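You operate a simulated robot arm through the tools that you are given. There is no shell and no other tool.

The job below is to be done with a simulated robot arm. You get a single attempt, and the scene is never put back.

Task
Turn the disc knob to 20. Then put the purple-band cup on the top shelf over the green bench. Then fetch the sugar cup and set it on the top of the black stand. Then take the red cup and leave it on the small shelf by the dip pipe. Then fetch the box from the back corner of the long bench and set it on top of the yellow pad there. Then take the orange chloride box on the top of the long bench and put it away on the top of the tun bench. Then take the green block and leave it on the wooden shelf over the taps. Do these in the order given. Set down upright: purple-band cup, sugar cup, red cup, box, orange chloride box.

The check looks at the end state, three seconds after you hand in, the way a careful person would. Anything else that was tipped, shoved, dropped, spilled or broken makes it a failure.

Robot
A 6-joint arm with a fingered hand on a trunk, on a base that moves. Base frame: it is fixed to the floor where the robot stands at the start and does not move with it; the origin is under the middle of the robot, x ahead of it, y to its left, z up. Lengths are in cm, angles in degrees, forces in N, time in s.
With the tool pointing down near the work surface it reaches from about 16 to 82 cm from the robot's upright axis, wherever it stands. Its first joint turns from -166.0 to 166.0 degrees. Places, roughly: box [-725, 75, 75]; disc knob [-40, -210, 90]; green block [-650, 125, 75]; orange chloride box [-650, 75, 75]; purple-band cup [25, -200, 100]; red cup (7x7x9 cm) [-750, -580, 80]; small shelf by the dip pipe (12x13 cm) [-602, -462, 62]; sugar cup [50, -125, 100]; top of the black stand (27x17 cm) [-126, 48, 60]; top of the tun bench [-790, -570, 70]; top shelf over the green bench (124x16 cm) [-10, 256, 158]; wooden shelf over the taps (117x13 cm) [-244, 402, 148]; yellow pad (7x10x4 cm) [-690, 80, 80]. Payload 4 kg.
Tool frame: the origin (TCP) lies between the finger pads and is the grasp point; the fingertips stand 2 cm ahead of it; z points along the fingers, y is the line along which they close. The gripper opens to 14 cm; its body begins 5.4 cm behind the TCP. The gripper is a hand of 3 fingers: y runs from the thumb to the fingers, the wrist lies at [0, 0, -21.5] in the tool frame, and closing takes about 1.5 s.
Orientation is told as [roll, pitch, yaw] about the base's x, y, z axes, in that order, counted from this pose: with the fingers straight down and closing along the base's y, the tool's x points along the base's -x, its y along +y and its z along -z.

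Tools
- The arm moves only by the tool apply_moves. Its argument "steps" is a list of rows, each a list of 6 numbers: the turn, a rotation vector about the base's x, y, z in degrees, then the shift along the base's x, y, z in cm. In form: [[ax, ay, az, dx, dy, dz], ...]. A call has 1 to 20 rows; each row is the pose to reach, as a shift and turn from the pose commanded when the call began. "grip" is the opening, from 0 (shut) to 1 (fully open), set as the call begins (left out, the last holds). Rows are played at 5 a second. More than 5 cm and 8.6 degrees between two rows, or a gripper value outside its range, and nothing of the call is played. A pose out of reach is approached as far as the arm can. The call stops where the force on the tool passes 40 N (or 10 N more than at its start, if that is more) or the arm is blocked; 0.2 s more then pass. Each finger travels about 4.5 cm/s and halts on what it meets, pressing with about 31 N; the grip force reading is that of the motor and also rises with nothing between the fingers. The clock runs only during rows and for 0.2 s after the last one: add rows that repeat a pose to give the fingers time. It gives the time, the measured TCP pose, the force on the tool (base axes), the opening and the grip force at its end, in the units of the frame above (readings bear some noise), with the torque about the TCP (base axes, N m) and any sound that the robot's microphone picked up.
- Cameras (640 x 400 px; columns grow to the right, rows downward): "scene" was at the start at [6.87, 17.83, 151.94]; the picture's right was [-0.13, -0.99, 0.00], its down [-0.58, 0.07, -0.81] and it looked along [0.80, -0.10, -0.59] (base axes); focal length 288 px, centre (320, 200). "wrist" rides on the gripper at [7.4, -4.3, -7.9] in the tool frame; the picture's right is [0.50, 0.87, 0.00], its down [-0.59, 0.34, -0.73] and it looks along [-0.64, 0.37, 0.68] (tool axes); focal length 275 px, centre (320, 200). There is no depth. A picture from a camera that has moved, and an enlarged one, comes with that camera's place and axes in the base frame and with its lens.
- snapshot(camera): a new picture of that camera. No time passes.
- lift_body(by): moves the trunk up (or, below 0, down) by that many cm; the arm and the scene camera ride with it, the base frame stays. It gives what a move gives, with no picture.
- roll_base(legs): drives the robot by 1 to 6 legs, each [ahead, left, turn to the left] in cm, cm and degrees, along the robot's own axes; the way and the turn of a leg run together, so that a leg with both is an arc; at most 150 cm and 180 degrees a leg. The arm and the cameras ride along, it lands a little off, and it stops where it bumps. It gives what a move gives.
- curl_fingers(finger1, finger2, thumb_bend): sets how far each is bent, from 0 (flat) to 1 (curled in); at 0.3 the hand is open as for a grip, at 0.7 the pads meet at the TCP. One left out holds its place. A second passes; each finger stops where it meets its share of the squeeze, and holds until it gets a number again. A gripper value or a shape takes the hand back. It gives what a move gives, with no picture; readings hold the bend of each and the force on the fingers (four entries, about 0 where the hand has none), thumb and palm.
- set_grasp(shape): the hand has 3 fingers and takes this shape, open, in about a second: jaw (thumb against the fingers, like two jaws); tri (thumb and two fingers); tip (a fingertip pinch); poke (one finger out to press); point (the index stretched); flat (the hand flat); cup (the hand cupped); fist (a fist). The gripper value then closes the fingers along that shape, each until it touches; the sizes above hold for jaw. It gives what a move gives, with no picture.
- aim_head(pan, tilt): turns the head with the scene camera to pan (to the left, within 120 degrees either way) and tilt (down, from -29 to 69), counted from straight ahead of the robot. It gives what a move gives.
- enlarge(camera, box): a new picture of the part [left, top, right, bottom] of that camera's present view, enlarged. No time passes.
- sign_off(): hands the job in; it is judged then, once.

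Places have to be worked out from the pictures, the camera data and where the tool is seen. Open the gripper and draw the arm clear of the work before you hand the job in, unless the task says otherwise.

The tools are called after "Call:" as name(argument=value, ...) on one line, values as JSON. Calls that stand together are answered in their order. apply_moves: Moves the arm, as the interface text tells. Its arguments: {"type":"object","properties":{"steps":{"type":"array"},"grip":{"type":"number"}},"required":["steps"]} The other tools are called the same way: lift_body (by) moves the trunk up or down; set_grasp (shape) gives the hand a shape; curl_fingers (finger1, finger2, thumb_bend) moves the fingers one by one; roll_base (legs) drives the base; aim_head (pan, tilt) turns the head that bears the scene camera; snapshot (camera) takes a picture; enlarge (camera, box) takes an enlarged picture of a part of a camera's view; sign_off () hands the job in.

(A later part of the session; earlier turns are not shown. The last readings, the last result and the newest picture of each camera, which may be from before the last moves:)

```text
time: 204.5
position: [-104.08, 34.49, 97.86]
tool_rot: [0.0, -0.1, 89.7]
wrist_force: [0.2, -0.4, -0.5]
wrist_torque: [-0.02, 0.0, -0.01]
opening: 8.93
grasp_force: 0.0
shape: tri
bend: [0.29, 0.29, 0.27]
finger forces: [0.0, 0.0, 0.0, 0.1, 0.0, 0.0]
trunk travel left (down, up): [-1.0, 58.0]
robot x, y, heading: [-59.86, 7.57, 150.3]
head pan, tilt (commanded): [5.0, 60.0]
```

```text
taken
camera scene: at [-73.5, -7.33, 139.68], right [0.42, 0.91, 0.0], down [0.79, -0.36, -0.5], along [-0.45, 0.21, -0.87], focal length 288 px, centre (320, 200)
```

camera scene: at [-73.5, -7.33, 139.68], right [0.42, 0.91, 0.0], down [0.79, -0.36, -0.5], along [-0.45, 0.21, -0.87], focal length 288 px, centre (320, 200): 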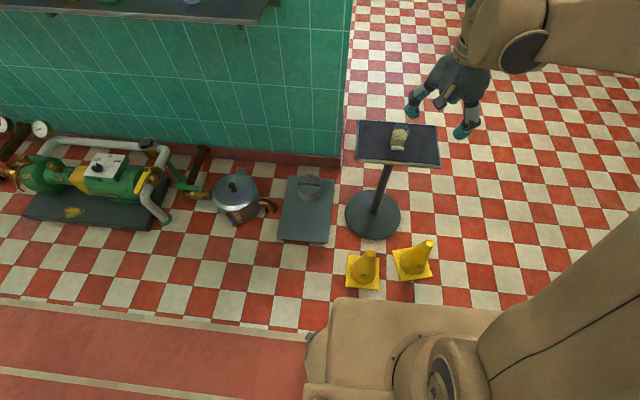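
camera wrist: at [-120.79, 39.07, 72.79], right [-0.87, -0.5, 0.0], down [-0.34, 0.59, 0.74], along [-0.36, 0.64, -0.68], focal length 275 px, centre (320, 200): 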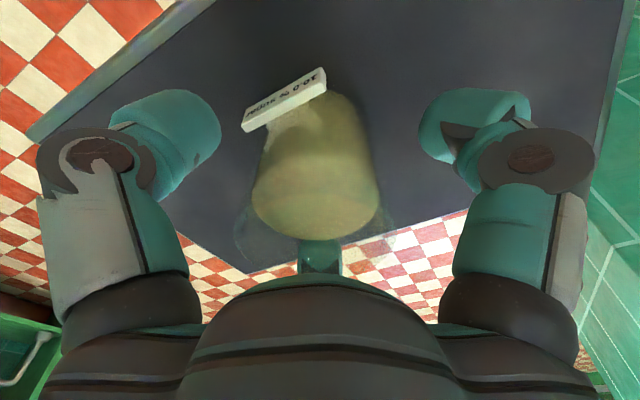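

The sugar cup stands upright on the black stand. I pull the arm in, back off, turn to face down the corridor and look ahead.

Call:
roll_base(legs=[[-30, 0, 0], [0, 0, 90]])

Call:
lift_body(by=9)

Call:
aim_head(pan=10, tilt=18)

Call:
snapshot(camera="scene")

```text
time: 210.4
position: [-61.18, -51.48, 97.79]
tool_rot: [0.0, -0.1, 179.6]
wrist_force: [-0.1, 1.7, -0.6]
wrist_torque: [0.01, 0.0, -0.01]
opening: 8.92
grasp_force: 0.0
shape: tri
bend: [0.29, 0.29, 0.27]
finger forces: [0.0, 0.0, 0.1, 0.0, 0.0, 0.0]
trunk travel left (down, up): [-1.0, 58.0]
robot x, y, heading: [-33.86, -7.89, -119.8]
head pan, tilt (commanded): [5.0, 60.0]
```

```text
time: 211.6
position: [-61.13, -51.48, 106.79]
tool_rot: [0.0, 0.0, 179.7]
wrist_force: [-0.7, 0.0, -0.4]
wrist_torque: [0.02, -0.04, 0.01]
opening: 8.9
grasp_force: 0.0
shape: tri
bend: [0.29, 0.29, 0.27]
finger forces: [0.0, 0.1, 0.0, 0.1, 0.0, 0.0]
trunk travel left (down, up): [-10.0, 49.0]
robot x, y, heading: [-34.0, -7.51, -119.9]
head pan, tilt (commanded): [5.0, 60.0]
```

```text
time: 212.7
position: [-61.24, -51.55, 106.91]
tool_rot: [0.0, -0.1, 179.7]
wrist_force: [0.0, -1.3, 0.8]
wrist_torque: [-0.01, 0.0, 0.0]
opening: 8.92
grasp_force: 0.1
shape: tri
bend: [0.29, 0.29, 0.27]
finger forces: [0.0, 0.1, 0.0, 0.0, 0.0, 0.0]
trunk travel left (down, up): [-10.0, 49.0]
robot x, y, heading: [-33.98, -7.07, -119.9]
head pan, tilt (commanded): [10.0, 18.0]
```

```text
taken
camera scene: at [-19.56, -24.06, 154.81], right [-0.94, 0.34, 0.0], down [0.11, 0.29, -0.95], along [-0.32, -0.89, -0.31], focal length 288 px, centre (320, 200)
```

scene: 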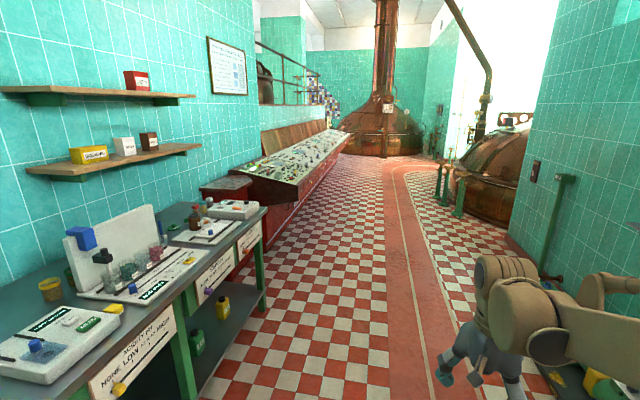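

The corridor is clear ahead. I drive 3 m along it and look again.

Call:
roll_base(legs=[[150, 0, 0], [150, 0, 0]])

Call:
aim_head(pan=0, tilt=18)

Call:
snapshot(camera="scene")

Call:
aim_head(pan=-60, tilt=18)

Call:
snapshot(camera="scene")

```text
time: 227.1
position: [-208.87, -310.26, 106.75]
tool_rot: [0.1, 0.0, -180.0]
wrist_force: [0.2, 0.5, 0.7]
wrist_torque: [-0.05, 0.02, 0.02]
opening: 8.9
grasp_force: 0.0
shape: tri
bend: [0.29, 0.29, 0.27]
finger forces: [0.2, 0.0, 0.0, 0.0, 0.2, 0.0]
trunk travel left (down, up): [-10.0, 49.0]
robot x, y, heading: [-182.38, -265.54, -119.2]
head pan, tilt (commanded): [10.0, 18.0]
```

```text
time: 227.8
position: [-208.95, -310.14, 106.75]
tool_rot: [0.0, 0.0, -179.9]
wrist_force: [0.2, 1.2, -0.8]
wrist_torque: [0.01, -0.01, 0.0]
opening: 8.92
grasp_force: 0.0
shape: tri
bend: [0.29, 0.29, 0.27]
finger forces: [0.0, 0.1, 0.1, 0.1, 0.0, 0.0]
trunk travel left (down, up): [-10.0, 49.0]
robot x, y, heading: [-182.34, -265.42, -119.7]
head pan, tilt (commanded): [0.0, 18.0]
```

```text
taken
camera scene: at [-169.05, -281.63, 154.82], right [-0.87, 0.49, 0.0], down [0.15, 0.27, -0.95], along [-0.47, -0.83, -0.31], focal length 288 px, centre (320, 200)
```

scene: 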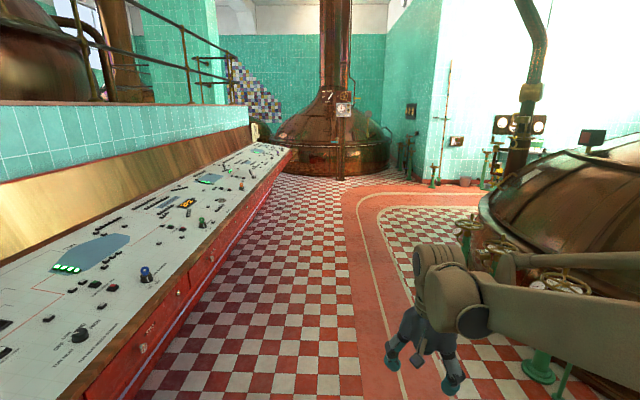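

```text
time: 229.1
position: [-208.93, -310.13, 106.95]
tool_rot: [0.0, 0.0, -179.9]
wrist_force: [-0.9, 0.1, -0.2]
wrist_torque: [0.0, 0.03, 0.03]
opening: 8.88
grasp_force: 0.1
shape: tri
bend: [0.29, 0.29, 0.27]
finger forces: [0.0, 0.1, 0.1, 0.0, 0.0, 0.0]
trunk travel left (down, up): [-10.0, 49.0]
robot x, y, heading: [-182.1, -265.94, -119.5]
head pan, tilt (commanded): [-60.0, 18.0]
```

```text
taken
camera scene: at [-173.8, -273.6, 154.82], right [-0.01, 1.0, 0.0], down [0.31, 0.0, -0.95], along [-0.95, -0.01, -0.31], focal length 288 px, centre (320, 200)
```

scene: 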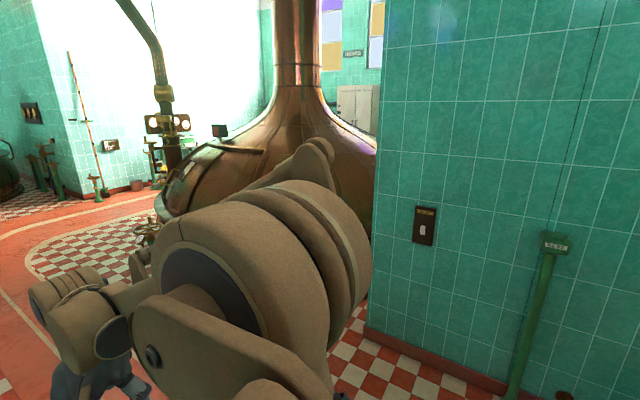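

The way ahead is clear; the dip-pipe shelf and red cup should lie to the right beyond the copper tun. I drive another 3 m and look right.

Call:
roll_base(legs=[[150, 0, 0], [150, 0, 0]])

Call:
aim_head(pan=-20, tilt=18)

Call:
snapshot(camera="scene")

Call:
aim_head(pan=-105, tilt=18)

Call:
snapshot(camera="scene")

```text
time: 243.5
position: [-357.16, -569.87, 106.84]
tool_rot: [0.0, -0.1, -179.8]
wrist_force: [0.2, 0.2, -0.4]
wrist_torque: [0.01, 0.01, 0.02]
opening: 8.9
grasp_force: 0.0
shape: tri
bend: [0.29, 0.29, 0.27]
finger forces: [0.0, 0.0, 0.0, 0.0, 0.1, 0.0]
trunk travel left (down, up): [-10.0, 49.0]
robot x, y, heading: [-330.31, -525.47, -119.3]
head pan, tilt (commanded): [-60.0, 18.0]
```

```text
time: 244.6
position: [-357.18, -569.85, 106.78]
tool_rot: [0.1, -0.2, -179.9]
wrist_force: [-1.0, 0.0, 0.3]
wrist_torque: [-0.02, 0.0, 0.04]
opening: 8.93
grasp_force: 0.0
shape: tri
bend: [0.29, 0.29, 0.27]
finger forces: [0.0, 0.1, 0.0, 0.0, 0.0, 0.1]
trunk travel left (down, up): [-10.0, 49.0]
robot x, y, heading: [-330.18, -525.77, -119.5]
head pan, tilt (commanded): [-20.0, 18.0]
```

```text
taken
camera scene: at [-319.81, -539.25, 154.82], right [-0.65, 0.76, 0.0], down [0.23, 0.2, -0.95], along [-0.72, -0.62, -0.31], focal length 288 px, centre (320, 200)
```

scene: 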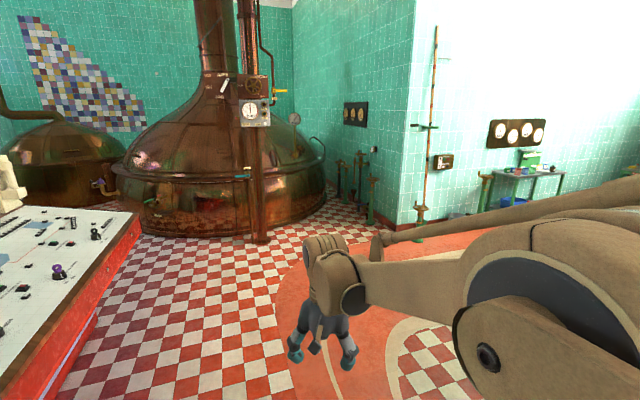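

```text
time: 246.2
position: [-357.29, -569.87, 106.71]
tool_rot: [0.0, 0.0, -179.9]
wrist_force: [-0.2, 0.0, 0.0]
wrist_torque: [0.02, -0.01, 0.0]
opening: 8.92
grasp_force: 0.0
shape: tri
bend: [0.29, 0.29, 0.27]
finger forces: [0.0, 0.1, 0.0, 0.1, 0.0, 0.0]
trunk travel left (down, up): [-10.0, 49.0]
robot x, y, heading: [-330.34, -525.27, -119.8]
head pan, tilt (commanded): [-105.0, 18.0]
```

```text
taken
camera scene: at [-319.39, -526.66, 154.83], right [0.7, 0.72, 0.0], down [0.22, -0.22, -0.95], along [-0.68, 0.66, -0.31], focal length 288 px, centre (320, 200)
```

scene: 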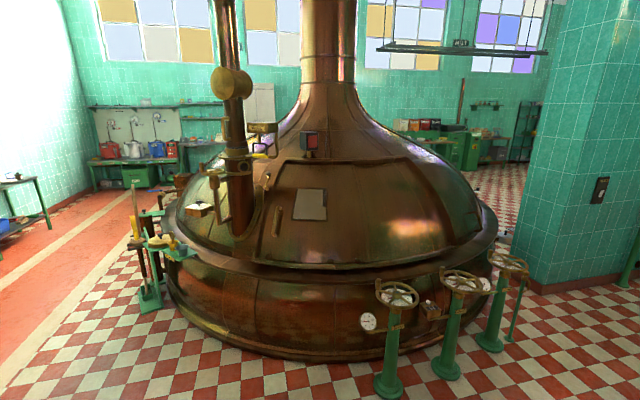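

The tun is centred near U −297, V −532 with the dip-pipe shelf on its far side, and the tun bench stands by the far right wall. I drive on, turn right and head along the red strip between them.

Call:
roll_base(legs=[[140, 0, 0], [0, 0, -90], [120, 0, 0]])

Call:
aim_head(pan=30, tilt=22)

Call:
snapshot(camera="scene")

Call:
aim_head(pan=-15, tilt=25)

Call:
snapshot(camera="scene")

```text
time: 262.6
position: [-546.0, -558.74, 106.8]
tool_rot: [0.0, -0.1, 88.9]
wrist_force: [0.2, -0.3, 0.6]
wrist_torque: [-0.02, 0.01, -0.02]
opening: 8.91
grasp_force: 0.1
shape: tri
bend: [0.29, 0.29, 0.27]
finger forces: [0.0, 0.0, 0.1, 0.1, 0.1, 0.0]
trunk travel left (down, up): [-10.0, 49.0]
robot x, y, heading: [-502.05, -586.39, 149.5]
head pan, tilt (commanded): [-105.0, 18.0]
```

```text
time: 264.8
position: [-546.06, -558.75, 106.8]
tool_rot: [0.0, -0.2, 88.9]
wrist_force: [-0.1, 0.1, -0.3]
wrist_torque: [0.0, 0.01, -0.03]
opening: 8.88
grasp_force: 0.0
shape: tri
bend: [0.29, 0.29, 0.27]
finger forces: [0.1, 0.0, 0.0, 0.1, 0.1, 0.0]
trunk travel left (down, up): [-10.0, 49.0]
robot x, y, heading: [-502.43, -586.48, 149.4]
head pan, tilt (commanded): [30.0, 22.0]
```

```text
taken
camera scene: at [-519.36, -603.75, 154.17], right [0.01, 1.0, 0.0], down [0.37, 0.0, -0.93], along [-0.93, 0.01, -0.37], focal length 288 px, centre (320, 200)
```

scene: 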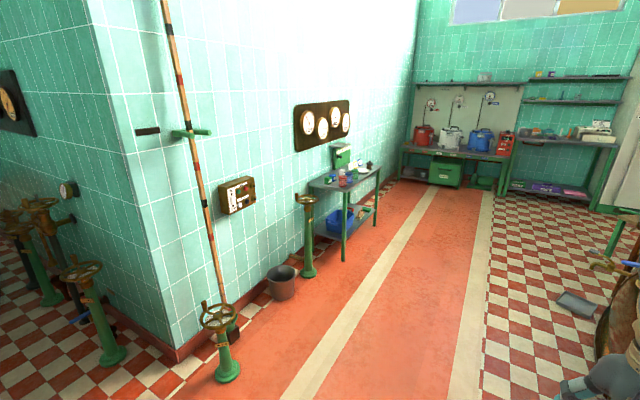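

```text
time: 265.9
position: [-545.91, -558.82, 106.72]
tool_rot: [0.0, -0.1, 88.9]
wrist_force: [-1.0, 0.5, 0.7]
wrist_torque: [0.01, 0.02, 0.0]
opening: 8.9
grasp_force: 0.1
shape: tri
bend: [0.29, 0.29, 0.27]
finger forces: [0.1, 0.1, 0.0, 0.0, 0.0, 0.0]
trunk travel left (down, up): [-10.0, 49.0]
robot x, y, heading: [-502.57, -586.36, 149.4]
head pan, tilt (commanded): [-15.0, 25.0]
```

```text
taken
camera scene: at [-516.53, -597.28, 153.69], right [0.71, 0.7, 0.0], down [0.3, -0.3, -0.91], along [-0.63, 0.65, -0.42], focal length 288 px, centre (320, 200)
```

scene: 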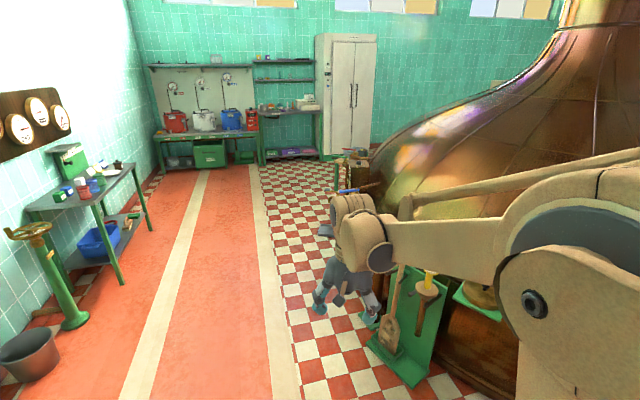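

I can see the tun bench on the left wall with small items and the dip-pipe rack at the tun's side on the right. I zoom in on both.

Call:
enlarge(camera="scene", box=[20, 130, 160, 260])

Call:
enlarge(camera="scene", box=[330, 140, 520, 390])

```text
3.08 times, centred on (90, 195) of scene
camera zoom: at [-516.53, -597.28, 153.69], right [0.71, 0.7, 0.0], down [0.3, -0.3, -0.91], along [-0.63, 0.65, -0.42], focal length 885 px, centre (1028, 215)
```

zoom: 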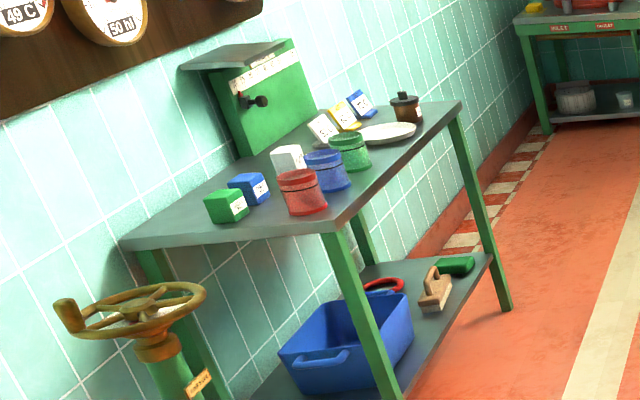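

```text
1.60 times, centred on (425, 265) of scene
camera zoom: at [-516.53, -597.28, 153.69], right [0.71, 0.7, 0.0], down [0.3, -0.3, -0.91], along [-0.63, 0.65, -0.42], focal length 460 px, centre (152, 96)
```

zoom: 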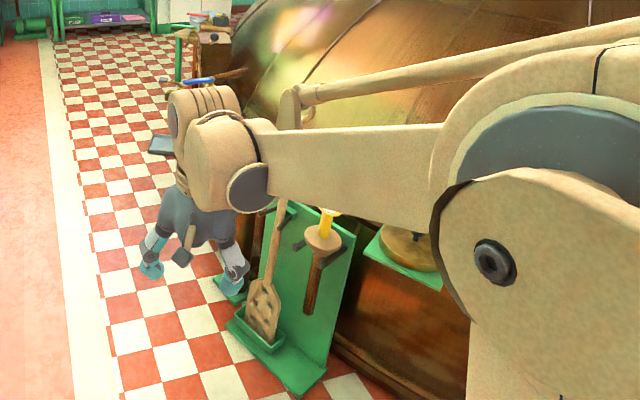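

The red cup stands at about [-758, -581] near the front edge of the tun bench (top z≈70). I drive along the strip, keeping clear of the racks on the right, until I am beside the bench.

Call:
roll_base(legs=[[112, 18, 0.5], [105, 10, 0]])

Call:
aim_head(pan=-110, tilt=35)

Call:
snapshot(camera="scene")

Call:
aim_head(pan=80, tilt=35)

Call:
snapshot(camera="scene")

```text
time: 276.7
position: [-745.54, -473.68, 106.78]
tool_rot: [0.0, -0.1, 88.7]
wrist_force: [-0.1, 0.4, -0.1]
wrist_torque: [0.01, 0.02, 0.03]
opening: 8.92
grasp_force: 0.1
shape: tri
bend: [0.29, 0.29, 0.27]
finger forces: [0.1, 0.1, 0.0, 0.1, 0.0, 0.1]
trunk travel left (down, up): [-10.0, 49.0]
robot x, y, heading: [-702.05, -501.25, 149.2]
head pan, tilt (commanded): [-15.0, 25.0]
```

```text
time: 278.4
position: [-745.65, -473.79, 106.84]
tool_rot: [-0.1, 0.0, 88.7]
wrist_force: [1.1, 0.1, 0.4]
wrist_torque: [-0.01, -0.02, 0.01]
opening: 8.9
grasp_force: 0.1
shape: tri
bend: [0.29, 0.29, 0.27]
finger forces: [0.1, 0.1, 0.0, 0.0, 0.0, 0.1]
trunk travel left (down, up): [-10.0, 49.0]
robot x, y, heading: [-701.92, -501.39, 149.2]
head pan, tilt (commanded): [-110.0, 35.0]
```

```text
taken
camera scene: at [-703.04, -513.37, 152.12], right [0.63, -0.77, 0.0], down [-0.44, -0.36, -0.82], along [0.63, 0.52, -0.57], focal length 288 px, centre (320, 200)
```

scene: 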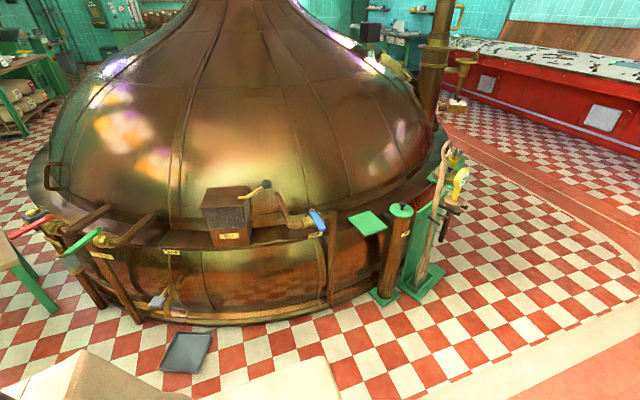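

```text
time: 281.2
position: [-745.63, -473.69, 106.76]
tool_rot: [0.1, -0.1, 88.7]
wrist_force: [0.4, 0.0, 0.5]
wrist_torque: [-0.01, -0.03, 0.01]
opening: 8.9
grasp_force: 0.1
shape: tri
bend: [0.29, 0.29, 0.27]
finger forces: [0.1, 0.1, 0.0, 0.1, 0.0, 0.0]
trunk travel left (down, up): [-10.0, 49.0]
robot x, y, heading: [-702.08, -501.24, 149.3]
head pan, tilt (commanded): [80.0, 35.0]
```

```text
taken
camera scene: at [-715.62, -525.61, 152.11], right [-0.76, 0.65, 0.0], down [0.38, 0.43, -0.82], along [-0.54, -0.62, -0.57], focal length 288 px, centre (320, 200)
```

scene: 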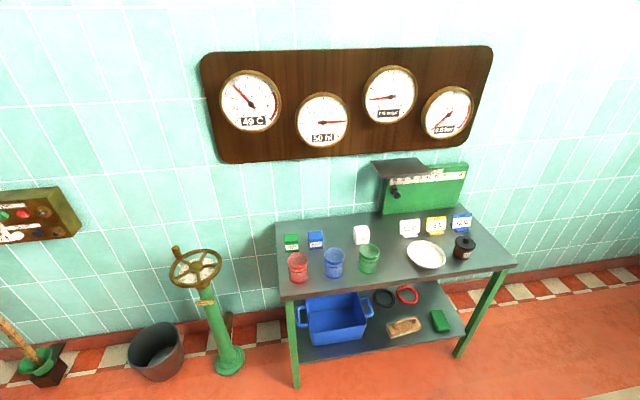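

The small green shelf beside the green-capped dip pipe computes to [-603, -462, 62], matching the task. The red cup is at [-755, -583], rim z≈79.7. I turn left to face the bench and drive closer.

Call:
roll_base(legs=[[0, 0, 90.7], [25, -4, 0]])

Call:
aim_head(pan=-10, tilt=50)

Call:
snapshot(camera="scene")

Call:
snapshot(camera="wrist")

```text
time: 286.9
position: [-745.93, -564.88, 106.88]
tool_rot: [0.0, -0.1, 178.9]
wrist_force: [0.1, -0.1, -0.5]
wrist_torque: [-0.03, -0.02, 0.02]
opening: 8.88
grasp_force: 0.1
shape: tri
bend: [0.29, 0.29, 0.27]
finger forces: [0.0, 0.0, 0.0, 0.0, 0.0, 0.1]
trunk travel left (down, up): [-10.0, 49.0]
robot x, y, heading: [-717.94, -521.03, -121.1]
head pan, tilt (commanded): [80.0, 35.0]
```

```text
time: 288.5
position: [-745.94, -564.74, 106.93]
tool_rot: [-0.1, -0.1, 178.9]
wrist_force: [-0.1, 0.9, 0.4]
wrist_torque: [-0.01, 0.02, 0.01]
opening: 8.94
grasp_force: 0.1
shape: tri
bend: [0.29, 0.29, 0.27]
finger forces: [0.1, 0.0, 0.1, 0.0, 0.1, 0.0]
trunk travel left (down, up): [-10.0, 49.0]
robot x, y, heading: [-718.11, -521.12, -120.5]
head pan, tilt (commanded): [-10.0, 50.0]
```

```text
taken
camera scene: at [-705.72, -535.04, 149.94], right [-0.76, 0.65, 0.0], down [0.5, 0.58, -0.64], along [-0.42, -0.49, -0.77], focal length 288 px, centre (320, 200)
```

scene: 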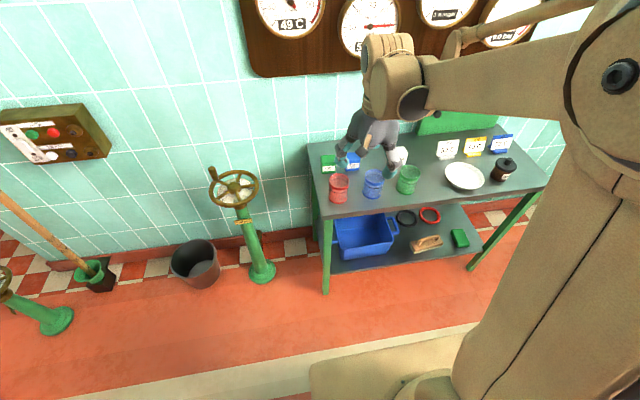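

```text
taken
camera wrist: at [-738.59, -560.79, 114.69], right [0.48, -0.88, 0.0], down [-0.59, -0.33, 0.74], along [-0.64, -0.35, -0.68], focal length 275 px, centre (320, 200)
```

wrist: 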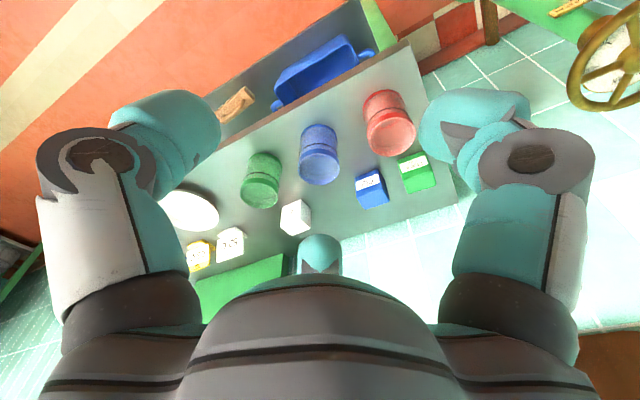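

I zoom on the red cup in both cameras for a precise fix.

Call:
enlarge(camera="wrist", box=[320, 60, 480, 220])

Call:
enlarge(camera="scene", box=[300, 130, 440, 230])

```text
2.50 times, centred on (400, 140) of wrist
camera zoom: at [-738.59, -560.79, 114.69], right [0.48, -0.88, 0.0], down [-0.59, -0.33, 0.74], along [-0.64, -0.35, -0.68], focal length 688 px, centre (120, 350)
```

zoom: 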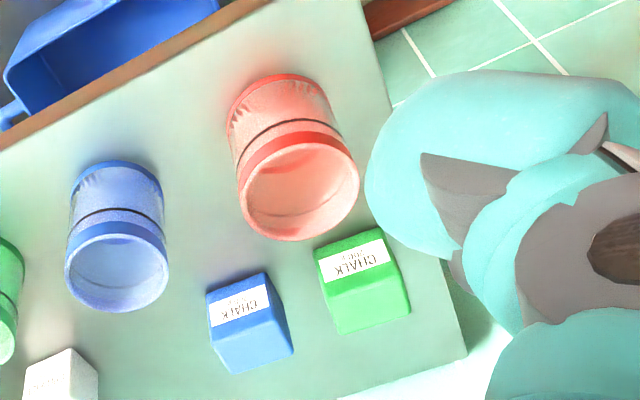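

```text
4.00 times, centred on (370, 180) of scene
camera zoom: at [-705.72, -535.04, 149.94], right [-0.76, 0.65, 0.0], down [0.5, 0.58, -0.64], along [-0.42, -0.49, -0.77], focal length 1151 px, centre (120, 280)
```

zoom: 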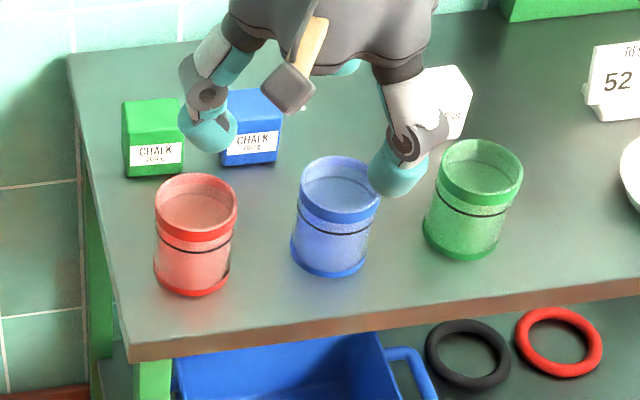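

The red cup's rim centre comes out at [-753.6, -580.9, 81.1], with the blue cup ~11.6 cm away. I move above it and descend partway, checking alignment.

Call:
apply_moves(steps=[[0, 0, 0, -1.9, -4, 0], [0, 0, 0, -3.8, -8, 0], [0, 0, 0, -5.8, -12, 0], [0, 0, 0, -7.7, -16.1, 0], [0, 0, 0, -7.7, -16.1, -4], [0, 0, 0, -7.7, -16.1, -8], [0, 0, 0, -7.7, -16.1, -11], [0, 0, 0, -7.7, -16.1, -11]])

Call:
snapshot(camera="wrist")

```text
time: 290.3
position: [-753.66, -580.9, 95.68]
tool_rot: [0.0, -0.1, 178.8]
wrist_force: [0.3, -0.2, -0.9]
wrist_torque: [-0.02, 0.0, 0.0]
opening: 8.9
grasp_force: 0.1
shape: tri
bend: [0.29, 0.29, 0.27]
finger forces: [0.1, 0.1, 0.0, 0.0, 0.0, 0.0]
trunk travel left (down, up): [-10.0, 49.0]
robot x, y, heading: [-718.15, -521.04, -120.7]
head pan, tilt (commanded): [-10.0, 50.0]
```

```text
taken
camera wrist: at [-746.25, -576.87, 103.57], right [0.48, -0.88, 0.0], down [-0.59, -0.33, 0.74], along [-0.64, -0.35, -0.68], focal length 275 px, centre (320, 200)
```

wrist: 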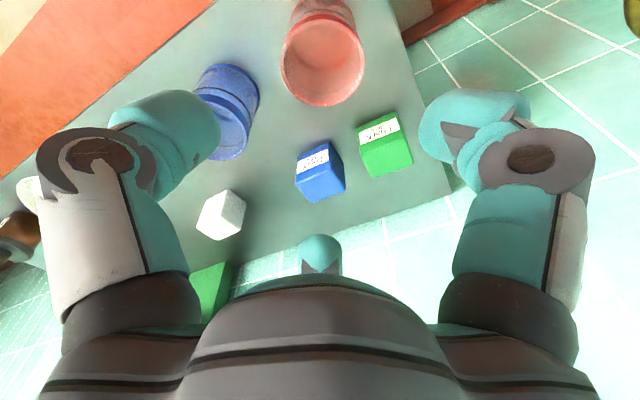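

Aligned; finger gaps to the chalk boxes and blue cup are fine. I descend to mid-cup height and close.

Call:
apply_moves(steps=[[0, 0, 0, 0, 0, -4], [0, 0, 0, 0, 0, -8], [0, 0, 0, 0, 0, -12], [0, 0, 0, 0, 0, -15], [0, 0, 0, 0, 0, -17], [0, 0, 0, 0, 0, -18.2], [0, 0, 0, 0, 0, -18.2]])

Call:
snapshot(camera="wrist")

Call:
apply_moves(steps=[[0, 0, 0, 0, 0, 0], [0, 0, 0, 0, 0, 0], [0, 0, 0, 0, 0, 0], [0, 0, 0, 0, 0, 0], [0, 0, 0, 0, 0, 0], [0, 0, 0, 0, 0, 0], [0, 0, 0, 0, 0, 0], [0, 0, 0, 0, 0, 0]], grip=0.3)

Call:
snapshot(camera="wrist")

```text
time: 291.9
position: [-753.72, -580.96, 77.67]
tool_rot: [0.0, -0.2, 178.8]
wrist_force: [-0.4, -0.5, 0.0]
wrist_torque: [0.01, 0.01, -0.01]
opening: 8.92
grasp_force: 0.1
shape: tri
bend: [0.29, 0.29, 0.27]
finger forces: [0.1, 0.0, 0.0, 0.0, 0.0, 0.0]
trunk travel left (down, up): [-10.0, 49.0]
robot x, y, heading: [-718.54, -521.24, -120.7]
head pan, tilt (commanded): [-10.0, 50.0]
```

```text
taken
camera wrist: at [-746.31, -576.88, 85.45], right [0.48, -0.88, 0.0], down [-0.59, -0.33, 0.74], along [-0.64, -0.35, -0.68], focal length 275 px, centre (320, 200)
```

wrist: 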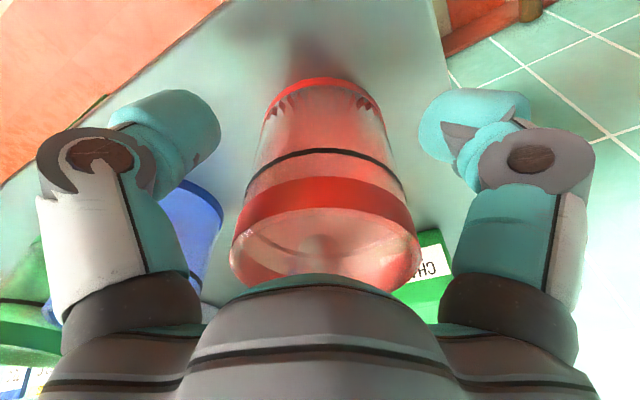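

```text
time: 293.7
position: [-753.79, -580.89, 77.56]
tool_rot: [-0.1, -0.1, 178.9]
wrist_force: [0.1, 0.8, -0.5]
wrist_torque: [0.05, 0.03, 0.05]
opening: 5.65
grasp_force: 31.1
shape: tri
bend: [0.38, 0.38, 0.38]
finger forces: [27.7, 27.8, 0.0, 0.1, 28.1, 0.0]
trunk travel left (down, up): [-10.0, 49.0]
robot x, y, heading: [-718.25, -520.97, -120.7]
head pan, tilt (commanded): [-10.0, 50.0]
```

```text
taken
camera wrist: at [-746.32, -576.89, 85.47], right [0.48, -0.88, 0.0], down [-0.59, -0.33, 0.74], along [-0.64, -0.35, -0.68], focal length 275 px, centre (320, 200)
```

wrist: 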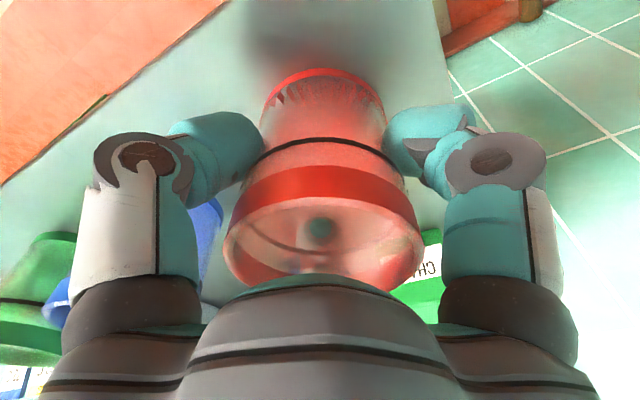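

The red cup is gripped evenly at ~28 N. I lift and retract.

Call:
apply_moves(steps=[[0, 0, 0, 0, 0, 1], [0, 0, 0, 0, 0, 4], [0, 0, 0, 0, 0, 8], [0, 0, 0, 0, 0, 12], [0, 0, 0, 0, 0, 16], [0, 0, 0, 0, 0, 20], [0, 0, 0, 2, 4, 24], [0, 0, 0, 4, 8, 26], [0, 0, 0, 6, 12, 28], [0, 0, 0, 8, 16, 28], [0, 0, 0, 10, 20, 28], [0, 0, 0, 10, 20, 28]])

Call:
snapshot(camera="scene")

Call:
snapshot(camera="wrist")

```text
refused: row 7 steps farther than a row can; nothing moved
```

```text
taken
camera scene: at [-705.73, -535.06, 149.94], right [-0.76, 0.65, 0.0], down [0.5, 0.58, -0.64], along [-0.42, -0.49, -0.77], focal length 288 px, centre (320, 200)
```

scene: 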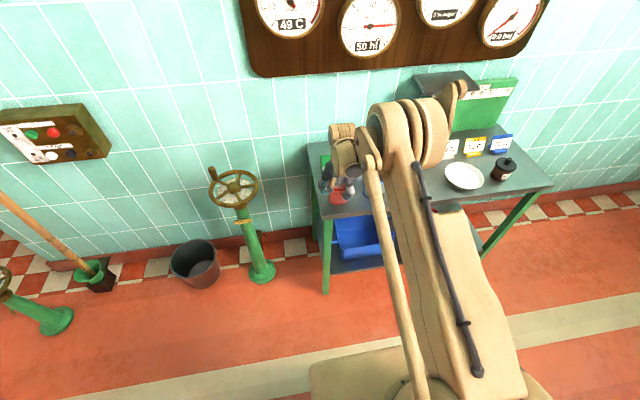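

```text
taken
camera wrist: at [-746.32, -576.89, 85.47], right [0.48, -0.88, 0.0], down [-0.59, -0.33, 0.74], along [-0.64, -0.35, -0.68], focal length 275 px, centre (320, 200)
```

wrist: 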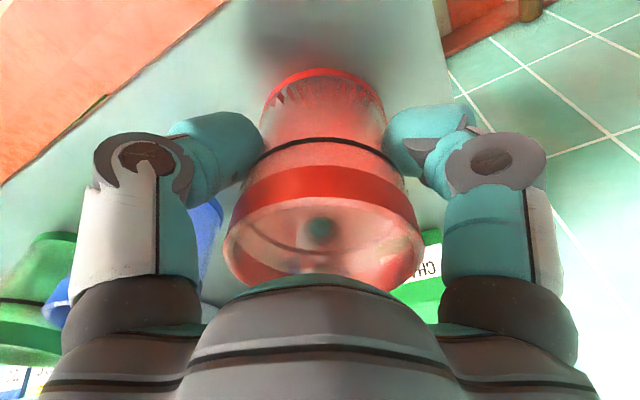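

One row stepped too far and nothing moved, so I repeat the lift with smaller steps.

Call:
apply_moves(steps=[[0, 0, 0, 0, 0, 1], [0, 0, 0, 0, 0, 4], [0, 0, 0, 0, 0, 8], [0, 0, 0, 0, 0, 12], [0, 0, 0, 0, 0, 16], [0, 0, 0, 0, 0, 20], [0, 0, 0, 1, 2, 23.5], [0, 0, 0, 2.5, 5, 26], [0, 0, 0, 4, 8, 28], [0, 0, 0, 6, 12, 28], [0, 0, 0, 8, 16, 28], [0, 0, 0, 10, 20, 28], [0, 0, 0, 10, 20, 28]])

Call:
snapshot(camera="scene")

Call:
snapshot(camera="wrist")

```text
time: 296.5
position: [-743.66, -560.88, 105.6]
tool_rot: [0.0, -0.2, 178.8]
wrist_force: [0.4, 0.3, -0.7]
wrist_torque: [-0.01, 0.03, 0.01]
opening: 5.64
grasp_force: 31.4
shape: tri
bend: [0.38, 0.38, 0.38]
finger forces: [27.7, 27.7, 0.1, 0.0, 28.1, 0.0]
trunk travel left (down, up): [-10.0, 49.0]
robot x, y, heading: [-718.16, -521.26, -120.5]
head pan, tilt (commanded): [-10.0, 50.0]
```

```text
taken
camera scene: at [-705.74, -535.06, 149.94], right [-0.76, 0.65, 0.0], down [0.5, 0.58, -0.64], along [-0.42, -0.49, -0.77], focal length 288 px, centre (320, 200)
```

scene: 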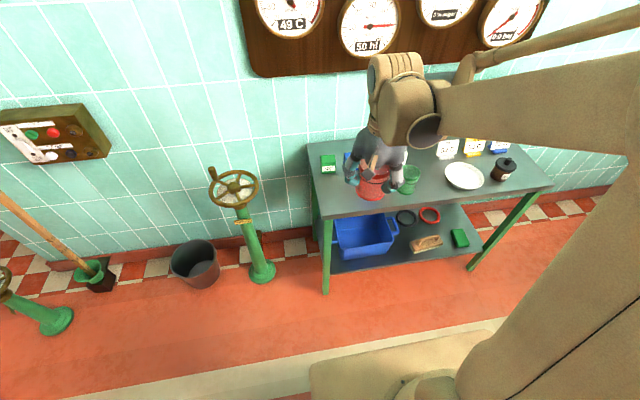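

```text
taken
camera wrist: at [-736.28, -556.87, 113.55], right [0.48, -0.88, 0.0], down [-0.59, -0.33, 0.74], along [-0.64, -0.35, -0.68], focal length 275 px, centre (320, 200)
```

wrist: 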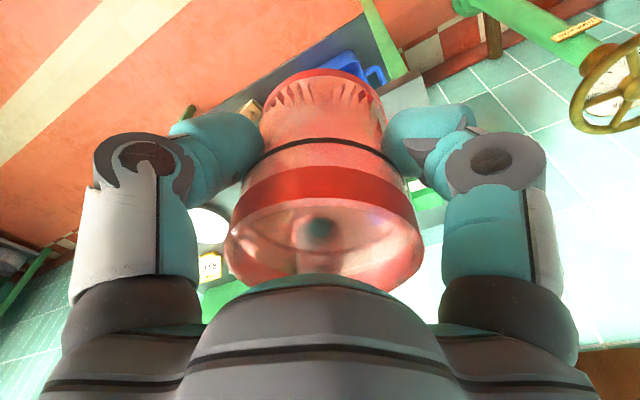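

The red cup is lifted cleanly. I back off from the bench, turn around toward the tun and strafe to face the small green shelf.

Call:
roll_base(legs=[[-30, 0, 0], [0, 0, -90], [0, 0, -90], [0, -68, 0]])

Call:
aim_head(pan=-10, tilt=45)

Call:
snapshot(camera="scene")

Call:
snapshot(camera="wrist")

```text
time: 309.6
position: [-618.96, -490.53, 105.67]
tool_rot: [0.0, -0.1, -1.4]
wrist_force: [-0.4, -0.7, 0.2]
wrist_torque: [-0.01, 0.04, 0.01]
opening: 5.59
grasp_force: 31.6
shape: tri
bend: [0.38, 0.38, 0.38]
finger forces: [27.7, 27.9, 0.1, 0.1, 27.0, 0.0]
trunk travel left (down, up): [-10.0, 49.0]
robot x, y, heading: [-644.36, -530.7, 59.1]
head pan, tilt (commanded): [-10.0, 50.0]
```

```text
time: 310.2
position: [-618.96, -490.42, 105.76]
tool_rot: [0.1, 0.0, -1.3]
wrist_force: [0.5, 0.7, -0.9]
wrist_torque: [0.01, 0.03, -0.03]
opening: 5.6
grasp_force: 30.6
shape: tri
bend: [0.38, 0.38, 0.38]
finger forces: [27.7, 27.8, 0.0, 0.0, 26.9, 0.0]
trunk travel left (down, up): [-10.0, 49.0]
robot x, y, heading: [-644.47, -530.26, 59.0]
head pan, tilt (commanded): [-10.0, 45.0]
```

```text
taken
camera scene: at [-656.45, -516.04, 150.63], right [0.76, -0.66, 0.0], down [-0.46, -0.53, -0.71], along [0.46, 0.53, -0.71], focal length 288 px, centre (320, 200)
```

scene: 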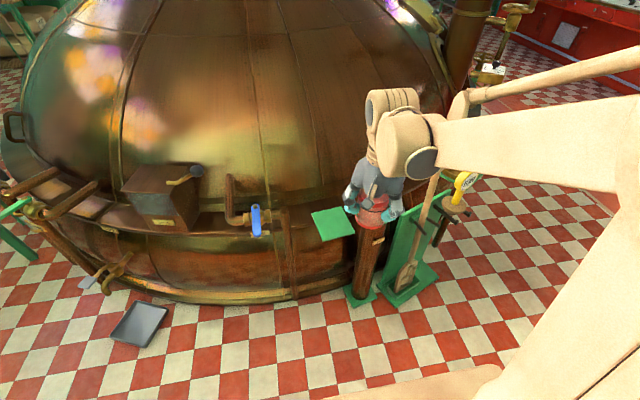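

```text
taken
camera wrist: at [-626.6, -494.63, 113.56], right [-0.48, 0.88, 0.0], down [0.59, 0.32, 0.74], along [0.65, 0.35, -0.68], focal length 275 px, centre (320, 200)
```

wrist: 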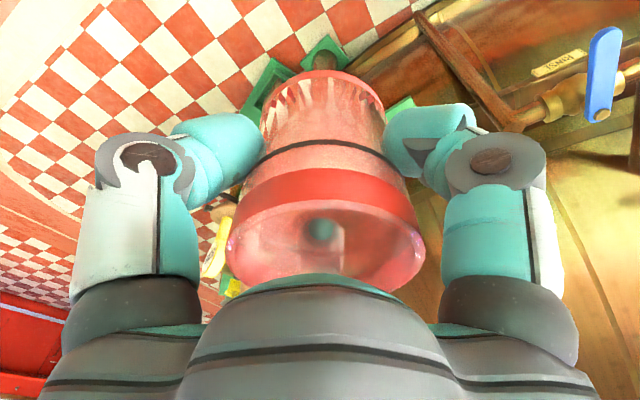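

The small green shelf is just left of the dip pipe. I zoom in on it to check its corners, and whether it is free.

Call:
enlarge(camera="scene", box=[220, 160, 420, 320])

```text
2.50 times, centred on (320, 240) of scene
camera zoom: at [-656.45, -516.04, 150.63], right [0.76, -0.66, 0.0], down [-0.46, -0.53, -0.71], along [0.46, 0.53, -0.71], focal length 719 px, centre (320, 100)
```

zoom: 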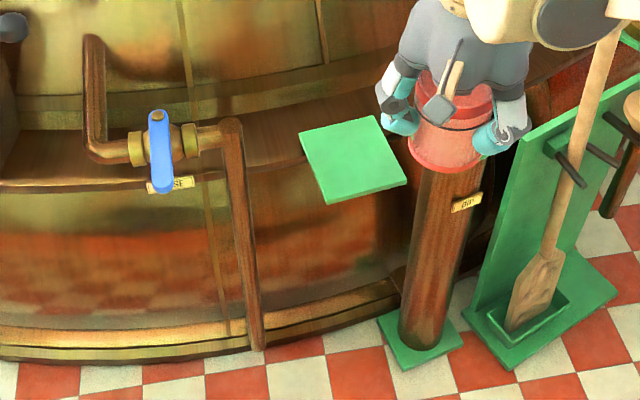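

The shelf is empty; two views agree on its centre [-602.9, -462.1] at z 62. I drive 9 cm forward for reach.

Call:
roll_base(legs=[[9, 0, 0]])

Call:
snapshot(camera="scene")

```text
time: 311.4
position: [-614.23, -482.63, 105.53]
tool_rot: [-0.2, 0.0, -1.4]
wrist_force: [0.4, 0.7, -0.9]
wrist_torque: [0.01, 0.02, 0.01]
opening: 5.61
grasp_force: 31.3
shape: tri
bend: [0.38, 0.38, 0.38]
finger forces: [27.7, 27.9, 0.1, 0.0, 26.9, 0.0]
trunk travel left (down, up): [-10.0, 49.0]
robot x, y, heading: [-640.01, -522.26, 59.1]
head pan, tilt (commanded): [-10.0, 45.0]
```

```text
taken
camera scene: at [-651.71, -508.13, 150.62], right [0.76, -0.66, 0.0], down [-0.46, -0.53, -0.71], along [0.46, 0.53, -0.71], focal length 288 px, centre (320, 200)
```

scene: 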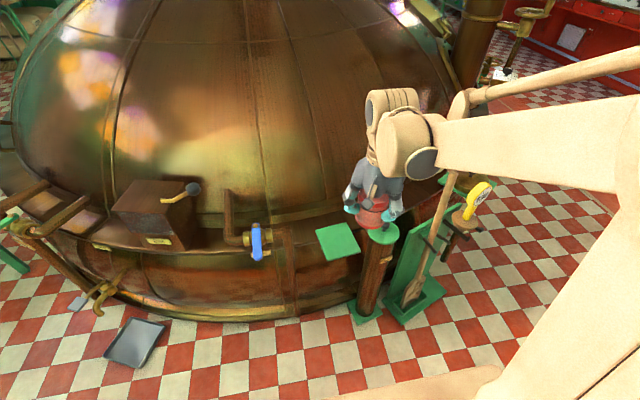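

The shelf centre is confirmed near [-603.3, -462.4]. I carry the cup over it and descend to ~14 cm above.

Call:
apply_moves(steps=[[0, 0, 0, 2.2, 4, 0], [0, 0, 0, 4.4, 8, 0], [0, 0, 0, 6.6, 12, -2], [0, 0, 0, 8.8, 16, -5], [0, 0, 0, 11.1, 20.2, -7], [0, 0, 0, 11.1, 20.2, -11], [0, 0, 0, 11.1, 20.2, -15], [0, 0, 0, 11.1, 20.2, -19], [0, 0, 0, 11.1, 20.2, -23], [0, 0, 0, 11.1, 20.2, -23]])

Call:
snapshot(camera="wrist")

Call:
enlarge(camera="scene", box=[240, 150, 440, 310])

```text
refused: row 4 steps farther than a row can; nothing moved
```

```text
taken
camera wrist: at [-621.87, -486.74, 113.52], right [-0.48, 0.88, 0.0], down [0.59, 0.33, 0.74], along [0.65, 0.35, -0.68], focal length 275 px, centre (320, 200)
```

wrist: 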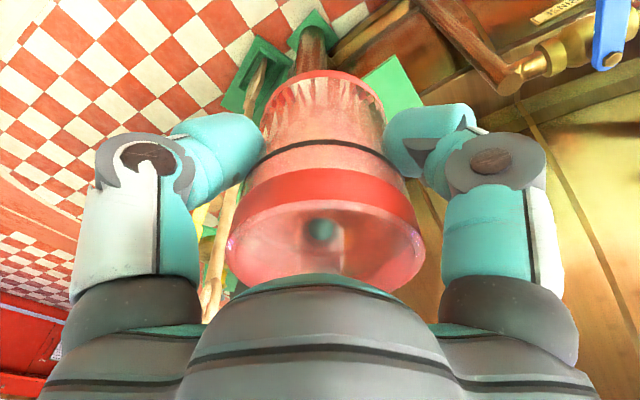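

```text
2.50 times, centred on (340, 230) of scene
camera zoom: at [-651.71, -508.13, 150.62], right [0.76, -0.66, 0.0], down [-0.46, -0.53, -0.71], along [0.46, 0.53, -0.71], focal length 719 px, centre (270, 125)
```

zoom: 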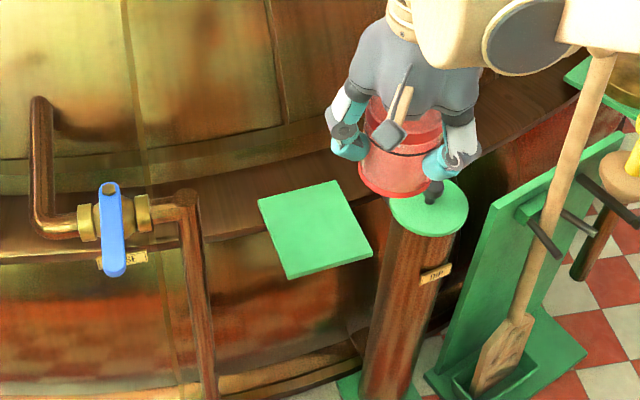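

A row was too long, so I separate the horizontal travel and the descent.

Call:
apply_moves(steps=[[0, 0, 0, 2.2, 4, 0], [0, 0, 0, 4.4, 8, 0], [0, 0, 0, 6.6, 12, 0], [0, 0, 0, 8.8, 16, 0], [0, 0, 0, 11.1, 20.2, 0], [0, 0, 0, 11.1, 20.2, -4], [0, 0, 0, 11.1, 20.2, -8], [0, 0, 0, 11.1, 20.2, -12], [0, 0, 0, 11.1, 20.2, -16], [0, 0, 0, 11.1, 20.2, -20], [0, 0, 0, 11.1, 20.2, -23], [0, 0, 0, 11.1, 20.2, -23]])

Call:
snapshot(camera="wrist")

Call:
enlarge(camera="scene", box=[240, 150, 440, 310])

```text
time: 313.9
position: [-603.23, -462.42, 82.65]
tool_rot: [0.0, -0.1, -1.4]
wrist_force: [-0.2, -0.3, -0.6]
wrist_torque: [0.02, 0.06, 0.03]
opening: 5.58
grasp_force: 30.9
shape: tri
bend: [0.38, 0.38, 0.38]
finger forces: [27.8, 27.8, 0.1, 0.0, 26.8, 0.1]
trunk travel left (down, up): [-10.0, 49.0]
robot x, y, heading: [-640.0, -522.78, 59.1]
head pan, tilt (commanded): [-10.0, 45.0]
```

```text
taken
camera wrist: at [-610.87, -466.66, 90.49], right [-0.48, 0.88, 0.0], down [0.59, 0.32, 0.74], along [0.65, 0.35, -0.68], focal length 275 px, centre (320, 200)
```

wrist: 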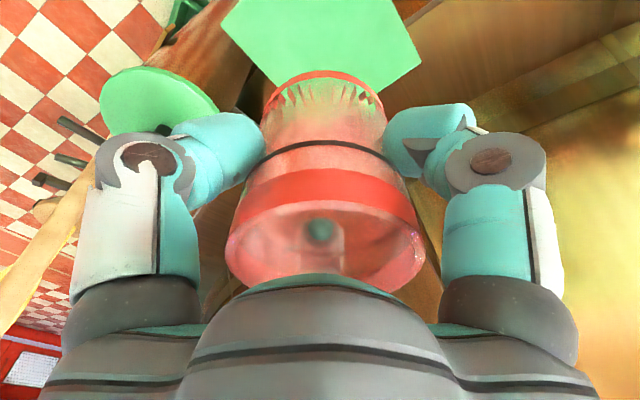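

```text
2.50 times, centred on (340, 230) of scene
camera zoom: at [-651.77, -508.23, 150.63], right [0.76, -0.66, 0.0], down [-0.46, -0.53, -0.71], along [0.46, 0.53, -0.71], focal length 719 px, centre (270, 125)
```

zoom: 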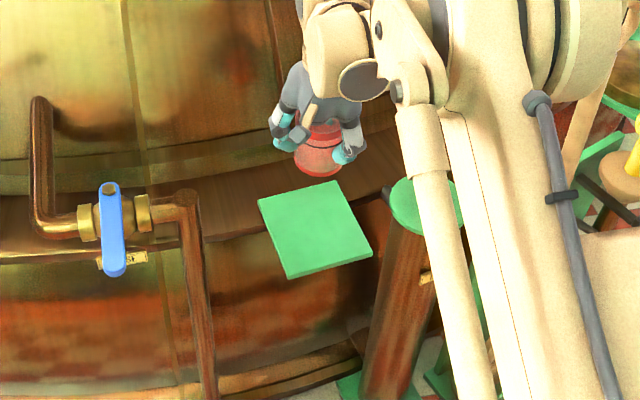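

The cup is centred over the shelf with safe clearance from the dip-pipe flange. I lower to just above contact.

Call:
apply_moves(steps=[[0, 0, 0, 0.3, 0.2, -4], [0, 0, 0, 0.3, 0.2, -8], [0, 0, 0, 0.3, 0.2, -11], [0, 0, 0, 0.3, 0.2, -13], [0, 0, 0, 0.3, 0.2, -13.8], [0, 0, 0, 0.3, 0.2, -13.8]])

Call:
snapshot(camera="wrist")

Call:
enlarge(camera="scene", box=[280, 160, 400, 260])

```text
time: 315.4
position: [-602.84, -462.28, 68.84]
tool_rot: [0.0, -0.1, -1.3]
wrist_force: [-1.0, 0.0, -0.5]
wrist_torque: [0.03, 0.04, 0.01]
opening: 5.6
grasp_force: 30.6
shape: tri
bend: [0.38, 0.38, 0.38]
finger forces: [27.6, 27.8, 0.0, 0.0, 26.8, 0.1]
trunk travel left (down, up): [-10.0, 49.0]
robot x, y, heading: [-639.91, -522.57, 59.2]
head pan, tilt (commanded): [-10.0, 45.0]
```

```text
taken
camera wrist: at [-610.55, -466.39, 76.74], right [-0.48, 0.88, 0.0], down [0.59, 0.32, 0.74], along [0.65, 0.35, -0.68], focal length 275 px, centre (320, 200)
```

wrist: 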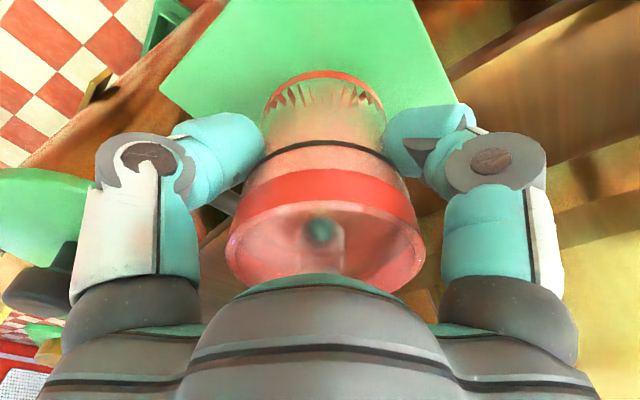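

```text
4.00 times, centred on (340, 210) of scene
camera zoom: at [-651.77, -508.23, 150.63], right [0.76, -0.66, 0.0], down [-0.46, -0.53, -0.71], along [0.46, 0.53, -0.71], focal length 1151 px, centre (240, 160)
```

zoom: 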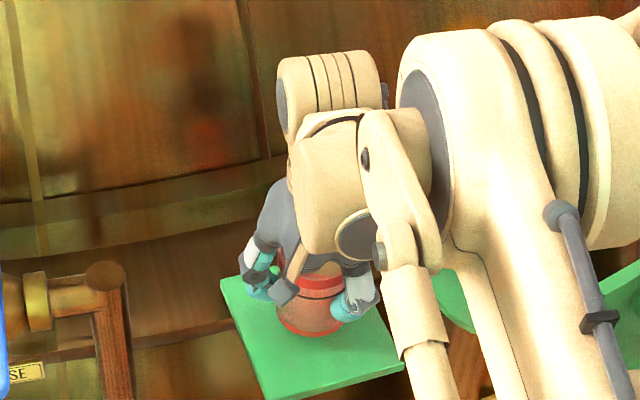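

The cup hangs a centimetre above the shelf's middle. I lower in fine steps until it touches.

Call:
apply_moves(steps=[[0, 0, 0, 0, 0, -0.4], [0, 0, 0, 0, 0, -0.8], [0, 0, 0, 0, 0, -0.8]])

Call:
apply_moves(steps=[[0, 0, 0, 0, 0, -0.3], [0, 0, 0, 0, 0, -0.3]])

```text
time: 316.1
position: [-602.88, -462.29, 68.11]
tool_rot: [0.0, -0.1, -1.4]
wrist_force: [-1.1, 0.1, -1.0]
wrist_torque: [0.0, -0.03, -0.03]
opening: 5.58
grasp_force: 31.2
shape: tri
bend: [0.38, 0.38, 0.38]
finger forces: [27.7, 27.9, 0.1, 0.0, 26.8, 0.1]
trunk travel left (down, up): [-10.0, 49.0]
robot x, y, heading: [-639.87, -522.32, 59.0]
head pan, tilt (commanded): [-10.0, 45.0]
```

```text
time: 316.8
position: [-602.92, -462.14, 67.87]
tool_rot: [0.0, -0.2, -1.4]
wrist_force: [-0.7, 0.4, -0.3]
wrist_torque: [0.01, 0.02, 0.01]
opening: 5.57
grasp_force: 30.8
shape: tri
bend: [0.38, 0.38, 0.38]
finger forces: [27.6, 27.7, 0.0, 0.0, 26.8, 0.1]
trunk travel left (down, up): [-10.0, 49.0]
robot x, y, heading: [-639.76, -522.34, 58.9]
head pan, tilt (commanded): [-10.0, 45.0]
```

Call:
apply_moves(steps=[[0, 0, 0, 0, 0, -0.3], [0, 0, 0, 0, 0, -0.3]])

Call:
enlarge(camera="scene", box=[320, 210, 390, 265])

```text
time: 317.4
position: [-602.91, -462.29, 67.47]
tool_rot: [0.1, -0.1, -1.4]
wrist_force: [-0.1, 0.0, -0.5]
wrist_torque: [0.01, -0.01, 0.01]
opening: 5.59
grasp_force: 31.1
shape: tri
bend: [0.38, 0.38, 0.38]
finger forces: [27.7, 27.8, 0.0, 0.1, 26.8, 0.0]
trunk travel left (down, up): [-10.0, 49.0]
robot x, y, heading: [-640.06, -522.27, 58.9]
head pan, tilt (commanded): [-10.0, 45.0]
```

```text
7.27 times, centred on (355, 238) of scene
camera zoom: at [-651.77, -508.23, 150.63], right [0.76, -0.66, 0.0], down [-0.46, -0.53, -0.71], along [0.46, 0.53, -0.71], focal length 2092 px, centre (66, -73)
```

zoom: 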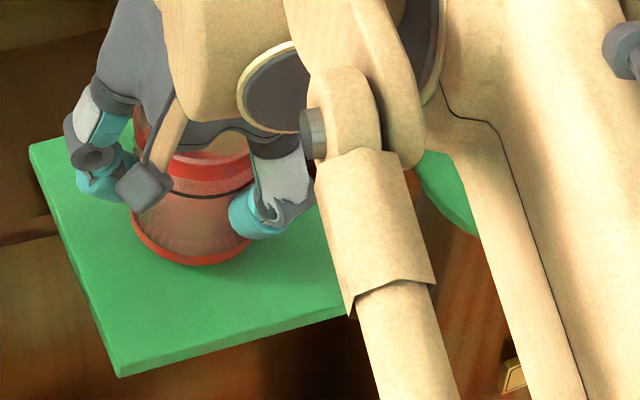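

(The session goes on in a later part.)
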